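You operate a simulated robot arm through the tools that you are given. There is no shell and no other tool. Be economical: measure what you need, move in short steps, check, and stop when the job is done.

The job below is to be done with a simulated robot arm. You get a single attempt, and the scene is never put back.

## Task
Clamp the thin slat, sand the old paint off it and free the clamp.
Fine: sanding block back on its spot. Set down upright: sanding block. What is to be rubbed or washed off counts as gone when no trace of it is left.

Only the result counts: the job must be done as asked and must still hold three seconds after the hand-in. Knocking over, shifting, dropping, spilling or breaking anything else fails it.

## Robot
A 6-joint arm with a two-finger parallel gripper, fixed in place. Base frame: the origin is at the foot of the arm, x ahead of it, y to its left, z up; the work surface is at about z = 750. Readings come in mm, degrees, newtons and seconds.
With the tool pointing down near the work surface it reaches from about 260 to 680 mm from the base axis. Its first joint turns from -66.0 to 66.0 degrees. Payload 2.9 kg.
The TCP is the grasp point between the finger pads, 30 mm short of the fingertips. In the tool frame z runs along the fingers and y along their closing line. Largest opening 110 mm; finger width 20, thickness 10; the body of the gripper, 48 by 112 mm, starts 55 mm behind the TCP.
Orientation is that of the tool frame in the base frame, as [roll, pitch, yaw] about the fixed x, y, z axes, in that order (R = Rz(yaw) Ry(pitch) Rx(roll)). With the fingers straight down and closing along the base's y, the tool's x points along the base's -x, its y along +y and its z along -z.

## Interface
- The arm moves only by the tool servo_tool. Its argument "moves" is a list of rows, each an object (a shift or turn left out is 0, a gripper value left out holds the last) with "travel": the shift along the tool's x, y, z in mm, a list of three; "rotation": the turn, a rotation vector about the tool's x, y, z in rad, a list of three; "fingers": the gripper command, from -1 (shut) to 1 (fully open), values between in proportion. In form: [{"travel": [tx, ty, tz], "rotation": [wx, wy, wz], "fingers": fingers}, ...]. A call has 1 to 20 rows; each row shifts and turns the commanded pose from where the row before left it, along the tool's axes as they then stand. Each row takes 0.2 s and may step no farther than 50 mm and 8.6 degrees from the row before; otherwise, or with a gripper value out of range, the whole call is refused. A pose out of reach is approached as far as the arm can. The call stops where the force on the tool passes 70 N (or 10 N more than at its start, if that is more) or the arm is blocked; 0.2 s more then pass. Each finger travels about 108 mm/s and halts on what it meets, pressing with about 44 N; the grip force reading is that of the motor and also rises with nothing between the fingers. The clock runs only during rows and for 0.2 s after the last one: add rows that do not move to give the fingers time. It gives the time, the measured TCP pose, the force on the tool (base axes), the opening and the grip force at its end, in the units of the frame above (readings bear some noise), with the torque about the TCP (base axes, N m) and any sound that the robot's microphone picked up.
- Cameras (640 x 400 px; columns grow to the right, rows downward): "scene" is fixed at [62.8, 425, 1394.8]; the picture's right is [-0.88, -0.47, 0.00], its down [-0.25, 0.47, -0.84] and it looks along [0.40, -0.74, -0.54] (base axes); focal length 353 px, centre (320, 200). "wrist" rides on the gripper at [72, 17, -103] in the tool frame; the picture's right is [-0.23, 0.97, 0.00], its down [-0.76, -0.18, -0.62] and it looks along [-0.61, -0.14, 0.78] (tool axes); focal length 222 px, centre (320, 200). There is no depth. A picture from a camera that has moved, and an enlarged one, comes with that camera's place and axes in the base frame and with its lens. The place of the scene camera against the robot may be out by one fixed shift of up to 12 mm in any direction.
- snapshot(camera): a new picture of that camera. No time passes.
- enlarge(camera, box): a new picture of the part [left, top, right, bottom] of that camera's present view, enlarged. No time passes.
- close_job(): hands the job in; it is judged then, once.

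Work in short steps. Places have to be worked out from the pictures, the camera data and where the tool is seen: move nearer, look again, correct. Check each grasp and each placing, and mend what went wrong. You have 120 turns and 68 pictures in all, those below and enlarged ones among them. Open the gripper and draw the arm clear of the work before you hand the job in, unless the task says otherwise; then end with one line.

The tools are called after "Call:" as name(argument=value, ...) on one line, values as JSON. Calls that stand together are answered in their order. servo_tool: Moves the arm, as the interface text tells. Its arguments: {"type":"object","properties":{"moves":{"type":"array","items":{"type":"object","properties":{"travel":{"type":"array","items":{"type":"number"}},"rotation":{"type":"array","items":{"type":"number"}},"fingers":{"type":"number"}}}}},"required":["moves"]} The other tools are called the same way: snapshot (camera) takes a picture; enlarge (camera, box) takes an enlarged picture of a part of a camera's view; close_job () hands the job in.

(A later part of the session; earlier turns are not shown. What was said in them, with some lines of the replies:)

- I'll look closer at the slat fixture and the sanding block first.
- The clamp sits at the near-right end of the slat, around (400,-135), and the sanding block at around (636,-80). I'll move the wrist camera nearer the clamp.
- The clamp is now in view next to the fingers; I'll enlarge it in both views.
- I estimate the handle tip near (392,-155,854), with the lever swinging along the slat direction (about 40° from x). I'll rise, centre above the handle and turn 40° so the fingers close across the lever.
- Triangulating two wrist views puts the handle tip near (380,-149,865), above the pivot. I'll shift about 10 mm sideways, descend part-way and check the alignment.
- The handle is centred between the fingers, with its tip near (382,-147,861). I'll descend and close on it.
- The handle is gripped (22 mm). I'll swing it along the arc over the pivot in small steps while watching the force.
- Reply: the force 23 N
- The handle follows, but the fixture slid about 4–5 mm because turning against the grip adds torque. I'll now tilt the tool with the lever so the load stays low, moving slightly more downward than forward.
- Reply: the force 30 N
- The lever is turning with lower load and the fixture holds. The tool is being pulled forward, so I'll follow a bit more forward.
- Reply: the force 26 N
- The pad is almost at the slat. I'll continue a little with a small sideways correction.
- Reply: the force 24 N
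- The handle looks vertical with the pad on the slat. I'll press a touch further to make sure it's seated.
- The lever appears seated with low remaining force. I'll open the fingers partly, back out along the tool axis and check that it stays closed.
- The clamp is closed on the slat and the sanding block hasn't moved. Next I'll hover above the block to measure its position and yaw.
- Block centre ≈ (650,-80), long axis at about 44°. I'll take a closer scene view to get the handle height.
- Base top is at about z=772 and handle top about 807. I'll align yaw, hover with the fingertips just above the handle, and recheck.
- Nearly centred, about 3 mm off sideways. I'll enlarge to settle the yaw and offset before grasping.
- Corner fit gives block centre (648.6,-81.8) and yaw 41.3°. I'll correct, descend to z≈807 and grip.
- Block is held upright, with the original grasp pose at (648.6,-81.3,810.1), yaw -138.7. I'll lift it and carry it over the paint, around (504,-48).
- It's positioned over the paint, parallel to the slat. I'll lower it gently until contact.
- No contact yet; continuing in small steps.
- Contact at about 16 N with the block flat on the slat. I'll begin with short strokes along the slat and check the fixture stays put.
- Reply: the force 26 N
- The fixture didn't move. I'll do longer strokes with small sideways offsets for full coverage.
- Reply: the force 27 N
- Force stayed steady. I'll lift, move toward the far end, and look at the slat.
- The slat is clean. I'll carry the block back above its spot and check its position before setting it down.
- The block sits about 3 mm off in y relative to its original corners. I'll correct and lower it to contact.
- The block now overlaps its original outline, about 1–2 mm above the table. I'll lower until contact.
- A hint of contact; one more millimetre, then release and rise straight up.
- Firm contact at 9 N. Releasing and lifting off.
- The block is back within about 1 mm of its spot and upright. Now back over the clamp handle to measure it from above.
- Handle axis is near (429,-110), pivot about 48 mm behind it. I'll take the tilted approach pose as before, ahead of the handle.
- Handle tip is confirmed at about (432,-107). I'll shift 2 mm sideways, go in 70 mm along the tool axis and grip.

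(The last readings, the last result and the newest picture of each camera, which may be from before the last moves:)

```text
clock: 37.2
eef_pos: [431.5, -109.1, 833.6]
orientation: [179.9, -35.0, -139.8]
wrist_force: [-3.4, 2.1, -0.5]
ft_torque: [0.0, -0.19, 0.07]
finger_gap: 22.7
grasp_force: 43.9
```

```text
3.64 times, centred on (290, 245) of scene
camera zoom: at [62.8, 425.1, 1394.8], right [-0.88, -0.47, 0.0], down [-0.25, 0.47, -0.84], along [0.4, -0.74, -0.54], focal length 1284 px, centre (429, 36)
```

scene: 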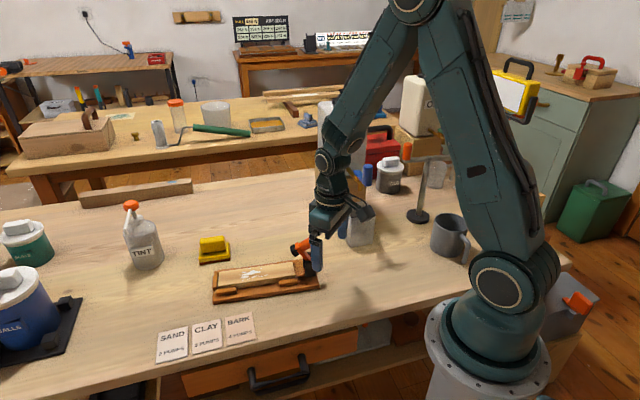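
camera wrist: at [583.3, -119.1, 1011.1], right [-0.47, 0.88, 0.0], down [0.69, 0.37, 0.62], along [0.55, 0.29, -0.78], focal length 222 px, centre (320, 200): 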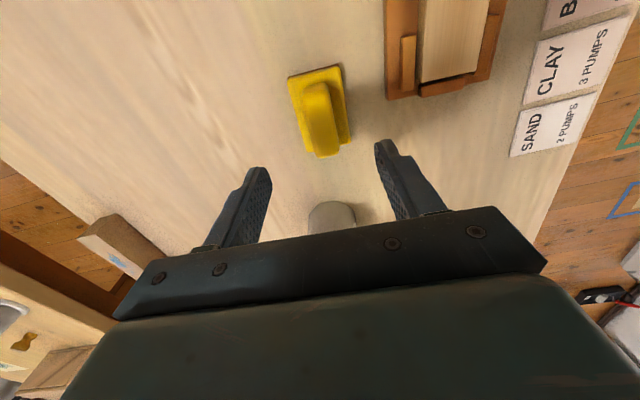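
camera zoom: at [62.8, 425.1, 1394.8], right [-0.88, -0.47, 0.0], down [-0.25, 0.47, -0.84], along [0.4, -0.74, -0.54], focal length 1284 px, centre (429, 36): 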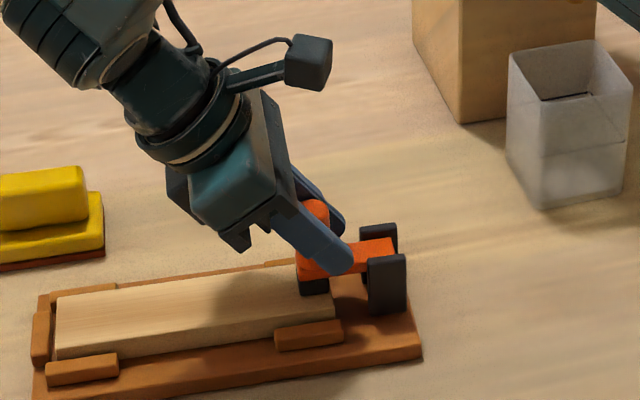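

Handle is gripped. I'll now rotate it back about the pivot, tilting the tool with it; two rows first, then read the forces.

Call:
servo_tool(moves=[{"travel": [6.1, 0, -2.1], "rotation": [0, -0.1, 0]}, {"travel": [6.1, 0, -2.1], "rotation": [0, -0.1, 0]}])

Call:
enlarge(camera="scene", box=[230, 190, 350, 300])

```text
clock: 37.8
eef_pos: [424.9, -113.8, 846.7]
orientation: [180.0, -23.4, -139.6]
wrist_force: [1.7, 2.1, 0.1]
ft_torque: [0.41, -0.38, 0.14]
finger_gap: 22.9
grasp_force: 43.5
```

```text
3.64 times, centred on (290, 245) of scene
camera zoom: at [63.1, 425.1, 1394.8], right [-0.88, -0.47, 0.0], down [-0.25, 0.47, -0.84], along [0.4, -0.74, -0.54], focal length 1284 px, centre (429, 36)
```

zoom: 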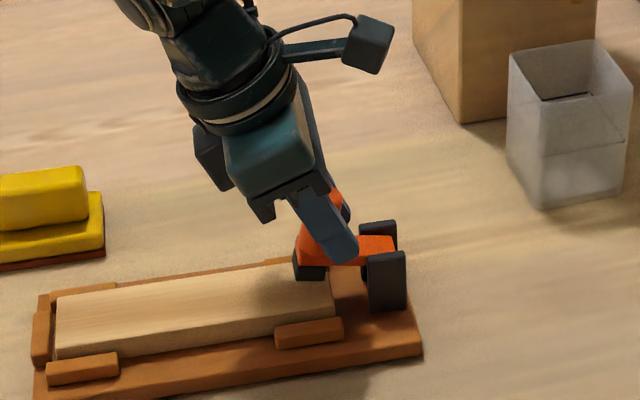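

Low forces and the lever is following. Continuing the same way.

Call:
servo_tool(moves=[{"travel": [6.1, 0, -1.9], "rotation": [0, -0.1, 0]}, {"travel": [6.1, 0, -1.9], "rotation": [0, -0.1, 0]}])

Call:
enlarge(camera="scene", box=[230, 190, 350, 300])

```text
clock: 38.4
eef_pos: [416.8, -120.3, 852.7]
orientation: [180.0, -12.0, -139.9]
wrist_force: [1.1, 1.4, -13.5]
ft_torque: [0.18, -0.4, -0.03]
finger_gap: 22.6
grasp_force: 44.0
```

```text
3.64 times, centred on (290, 245) of scene
camera zoom: at [63.0, 425.0, 1394.8], right [-0.88, -0.47, 0.0], down [-0.25, 0.47, -0.84], along [0.4, -0.74, -0.54], focal length 1284 px, centre (429, 36)
```

zoom: 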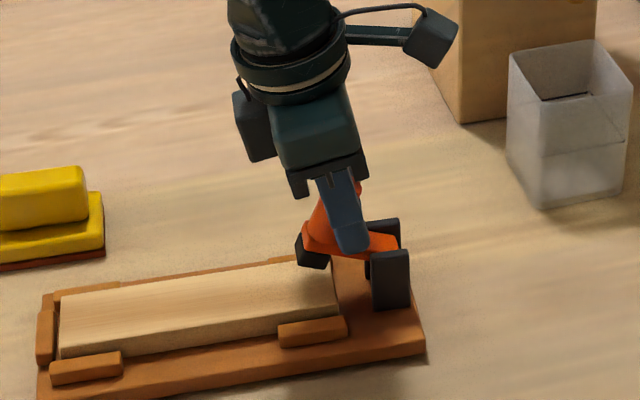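

There's some upward pull, so I'll flatten the path slightly and continue.

Call:
servo_tool(moves=[{"travel": [4.8, 0, -0.3], "rotation": [0, -0.1, 0]}, {"travel": [5.3, 0, -1.0], "rotation": [0, -0.1, 0]}])

Call:
enlarge(camera="scene", box=[230, 190, 350, 300])

```text
clock: 39.0
eef_pos: [409.4, -126.9, 856.5]
orientation: [179.8, -0.8, -139.9]
wrist_force: [-3.6, -3.5, -12.1]
ft_torque: [-0.11, -0.03, -0.06]
finger_gap: 22.6
grasp_force: 43.9
```

```text
3.64 times, centred on (290, 245) of scene
camera zoom: at [62.9, 424.9, 1394.9], right [-0.88, -0.47, 0.0], down [-0.25, 0.47, -0.84], along [0.4, -0.74, -0.54], focal length 1284 px, centre (429, 36)
```

zoom: 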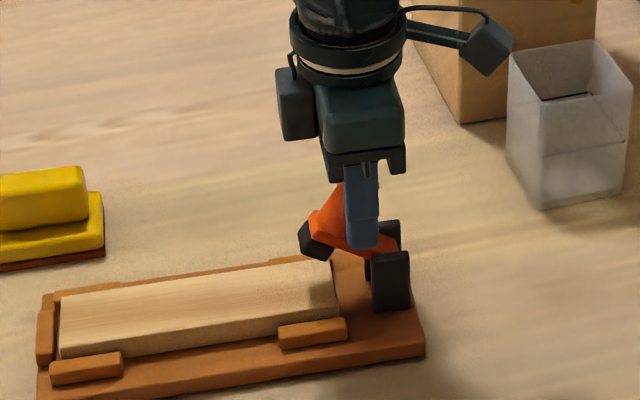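

Still good, about 35° open. Two more rows toward the original open angle.

Call:
servo_tool(moves=[{"travel": [5.5, 0, -0.3], "rotation": [0, -0.1, 0]}, {"travel": [5.5, 0, -1.6], "rotation": [0, -0.1, 0]}])

Call:
enlarge(camera="scene", box=[230, 190, 350, 300])

```text
clock: 39.6
eef_pos: [401.2, -132.9, 857.6]
orientation: [180.0, 10.9, -139.8]
wrist_force: [-2.4, -4.2, -12.0]
ft_torque: [-0.17, 0.14, -0.3]
finger_gap: 22.3
grasp_force: 44.3
```

```text
3.64 times, centred on (290, 245) of scene
camera zoom: at [62.9, 424.9, 1394.9], right [-0.88, -0.47, 0.0], down [-0.25, 0.47, -0.84], along [0.4, -0.74, -0.54], focal length 1284 px, centre (429, 36)
```

zoom: 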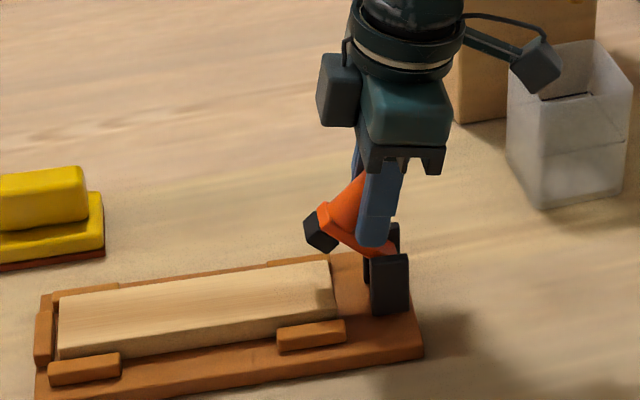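

Around 47° open; original was roughly 10° further. One more pair of rows.

Call:
servo_tool(moves=[{"travel": [5.2, 0, -1.2], "rotation": [0, -0.09, 0]}, {"travel": [4.5, 0, -1.8], "rotation": [0, -0.08, 0]}, {}])

Call:
enlarge(camera="scene", box=[230, 190, 350, 300])

```text
clock: 40.4
eef_pos: [393.2, -139.5, 859.1]
orientation: [-179.9, 20.7, -139.8]
wrist_force: [1.8, 1.9, -13.8]
ft_torque: [-0.02, -0.31, -0.18]
finger_gap: 22.8
grasp_force: 44.0
```

```text
3.64 times, centred on (290, 245) of scene
camera zoom: at [63.0, 425.0, 1394.8], right [-0.88, -0.47, 0.0], down [-0.25, 0.47, -0.84], along [0.4, -0.74, -0.54], focal length 1284 px, centre (429, 36)
```

zoom: 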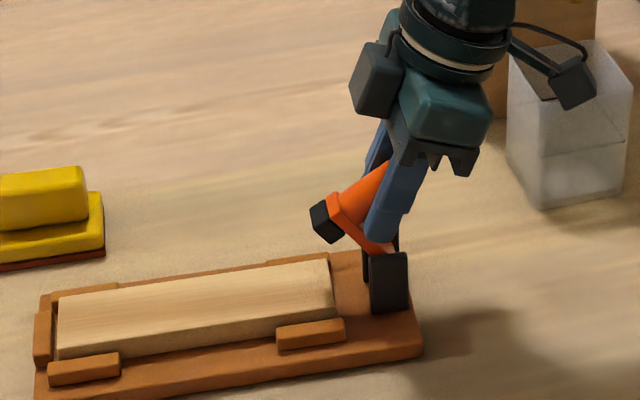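

The lever is back near its original open angle. I'll unload the slight upward pull before releasing.

Call:
servo_tool(moves=[{"travel": [1, 0, 2.5]}, {}])

```text
clock: 41.0
eef_pos: [395.0, -139.0, 857.6]
orientation: [-179.9, 20.8, -139.8]
wrist_force: [-5.4, 1.1, 17.0]
ft_torque: [0.08, 0.11, -0.14]
finger_gap: 22.6
grasp_force: 44.4
```

Now slightly pressing; I'll back off half, then open.

Call:
servo_tool(moves=[{"travel": [-0.4, 0, -1.2]}, {}, {"fingers": 0}, {"fingers": 0}, {}])

Call:
enlarge(camera="scene", box=[230, 190, 350, 300])

```text
clock: 42.2
eef_pos: [393.1, -138.3, 858.2]
orientation: [180.0, 20.6, -139.9]
wrist_force: [0.0, -0.3, -0.4]
ft_torque: [0.0, -0.02, 0.01]
finger_gap: 55.2
grasp_force: 0.0
```

```text
3.64 times, centred on (290, 245) of scene
camera zoom: at [62.8, 425.0, 1394.8], right [-0.88, -0.47, 0.0], down [-0.25, 0.47, -0.84], along [0.4, -0.74, -0.54], focal length 1284 px, centre (429, 36)
```

zoom: 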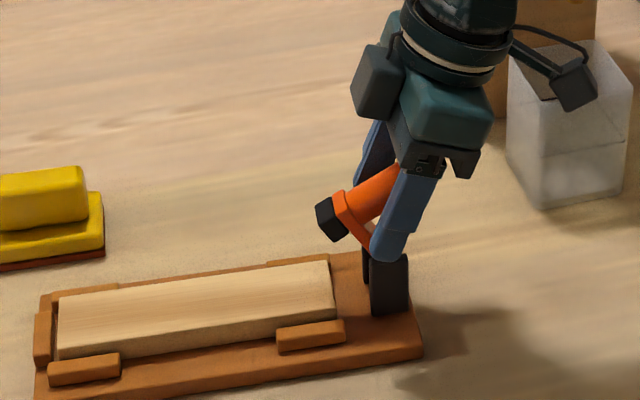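

Released; the lever stands at its open stop. Withdrawing along the tool axis and levelling.

Call:
servo_tool(moves=[{"travel": [0, 0, -35]}, {"travel": [0, 0, -45]}, {"travel": [0, 0, -40]}, {"rotation": [0, 0.12, 0]}, {"rotation": [0, 0.12, 0]}, {"rotation": [0, 0.12, 0]}, {"travel": [0, 0, -40]}, {}])

Call:
enlarge(camera="scene", box=[180, 220, 340, 320])

Call:
snapshot(camera="scene")

```text
clock: 44.0
eef_pos: [362.6, -167.7, 1009.7]
orientation: [180.0, -0.1, -139.8]
wrist_force: [0.3, -0.4, -0.2]
ft_torque: [-0.03, 0.0, 0.01]
finger_gap: 55.0
grasp_force: 0.0
```

```text
4.00 times, centred on (260, 270) of scene
camera zoom: at [62.8, 425.0, 1394.8], right [-0.88, -0.47, 0.0], down [-0.25, 0.47, -0.84], along [0.4, -0.74, -0.54], focal length 1413 px, centre (560, -80)
```

zoom: 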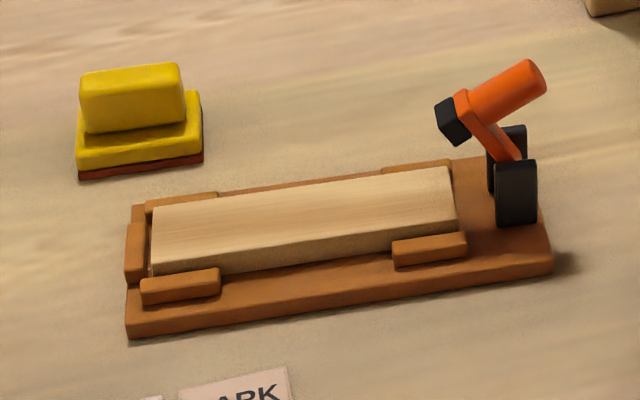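

```text
18 pictures are left
```

scene: 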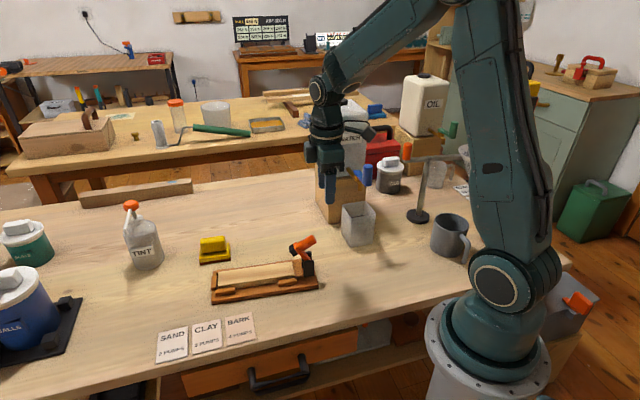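

The lever is open as at the start, the block is in place and the fixture sits within about 3 mm of where it began. One last close look at the slat for traces.

Call:
enlarge(camera="scene", box=[210, 250, 300, 300])

Call:
enlarge(camera="wrist", box=[240, 50, 440, 230])

```text
7.11 times, centred on (255, 275) of scene
camera zoom: at [62.8, 425.0, 1394.8], right [-0.88, -0.47, 0.0], down [-0.25, 0.47, -0.84], along [0.4, -0.74, -0.54], focal length 2512 px, centre (782, -333)
```

zoom: 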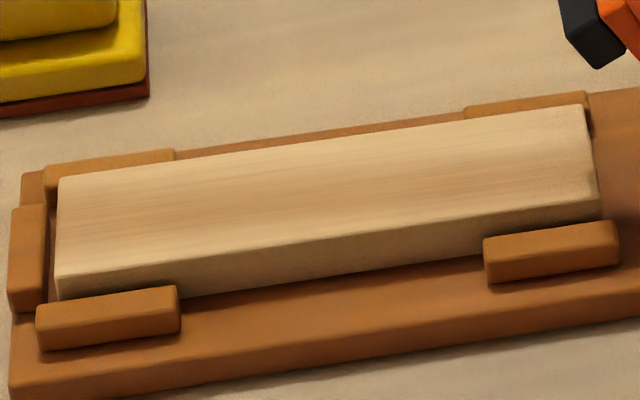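

```text
2.22 times, centred on (340, 140) of wrist
camera zoom: at [295.9, -200.7, 1113.0], right [-0.45, 0.89, 0.0], down [0.7, 0.36, 0.62], along [0.55, 0.28, -0.78], focal length 494 px, centre (276, 333)
```

zoom: 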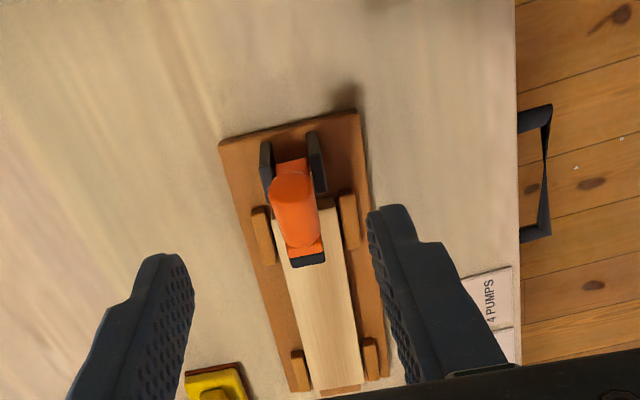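

The slat is spotless, the clamp is open, the block is upright on its spot and the arm is clear. Handing in.

Call:
close_job()

```text
The job is handed in.
```

I clamped the slat, sanded off all visible paint, freed the clamp, and set the sanding block back upright within about 1 mm of its spot; the clamp fixture ended about 3 mm from where it started.
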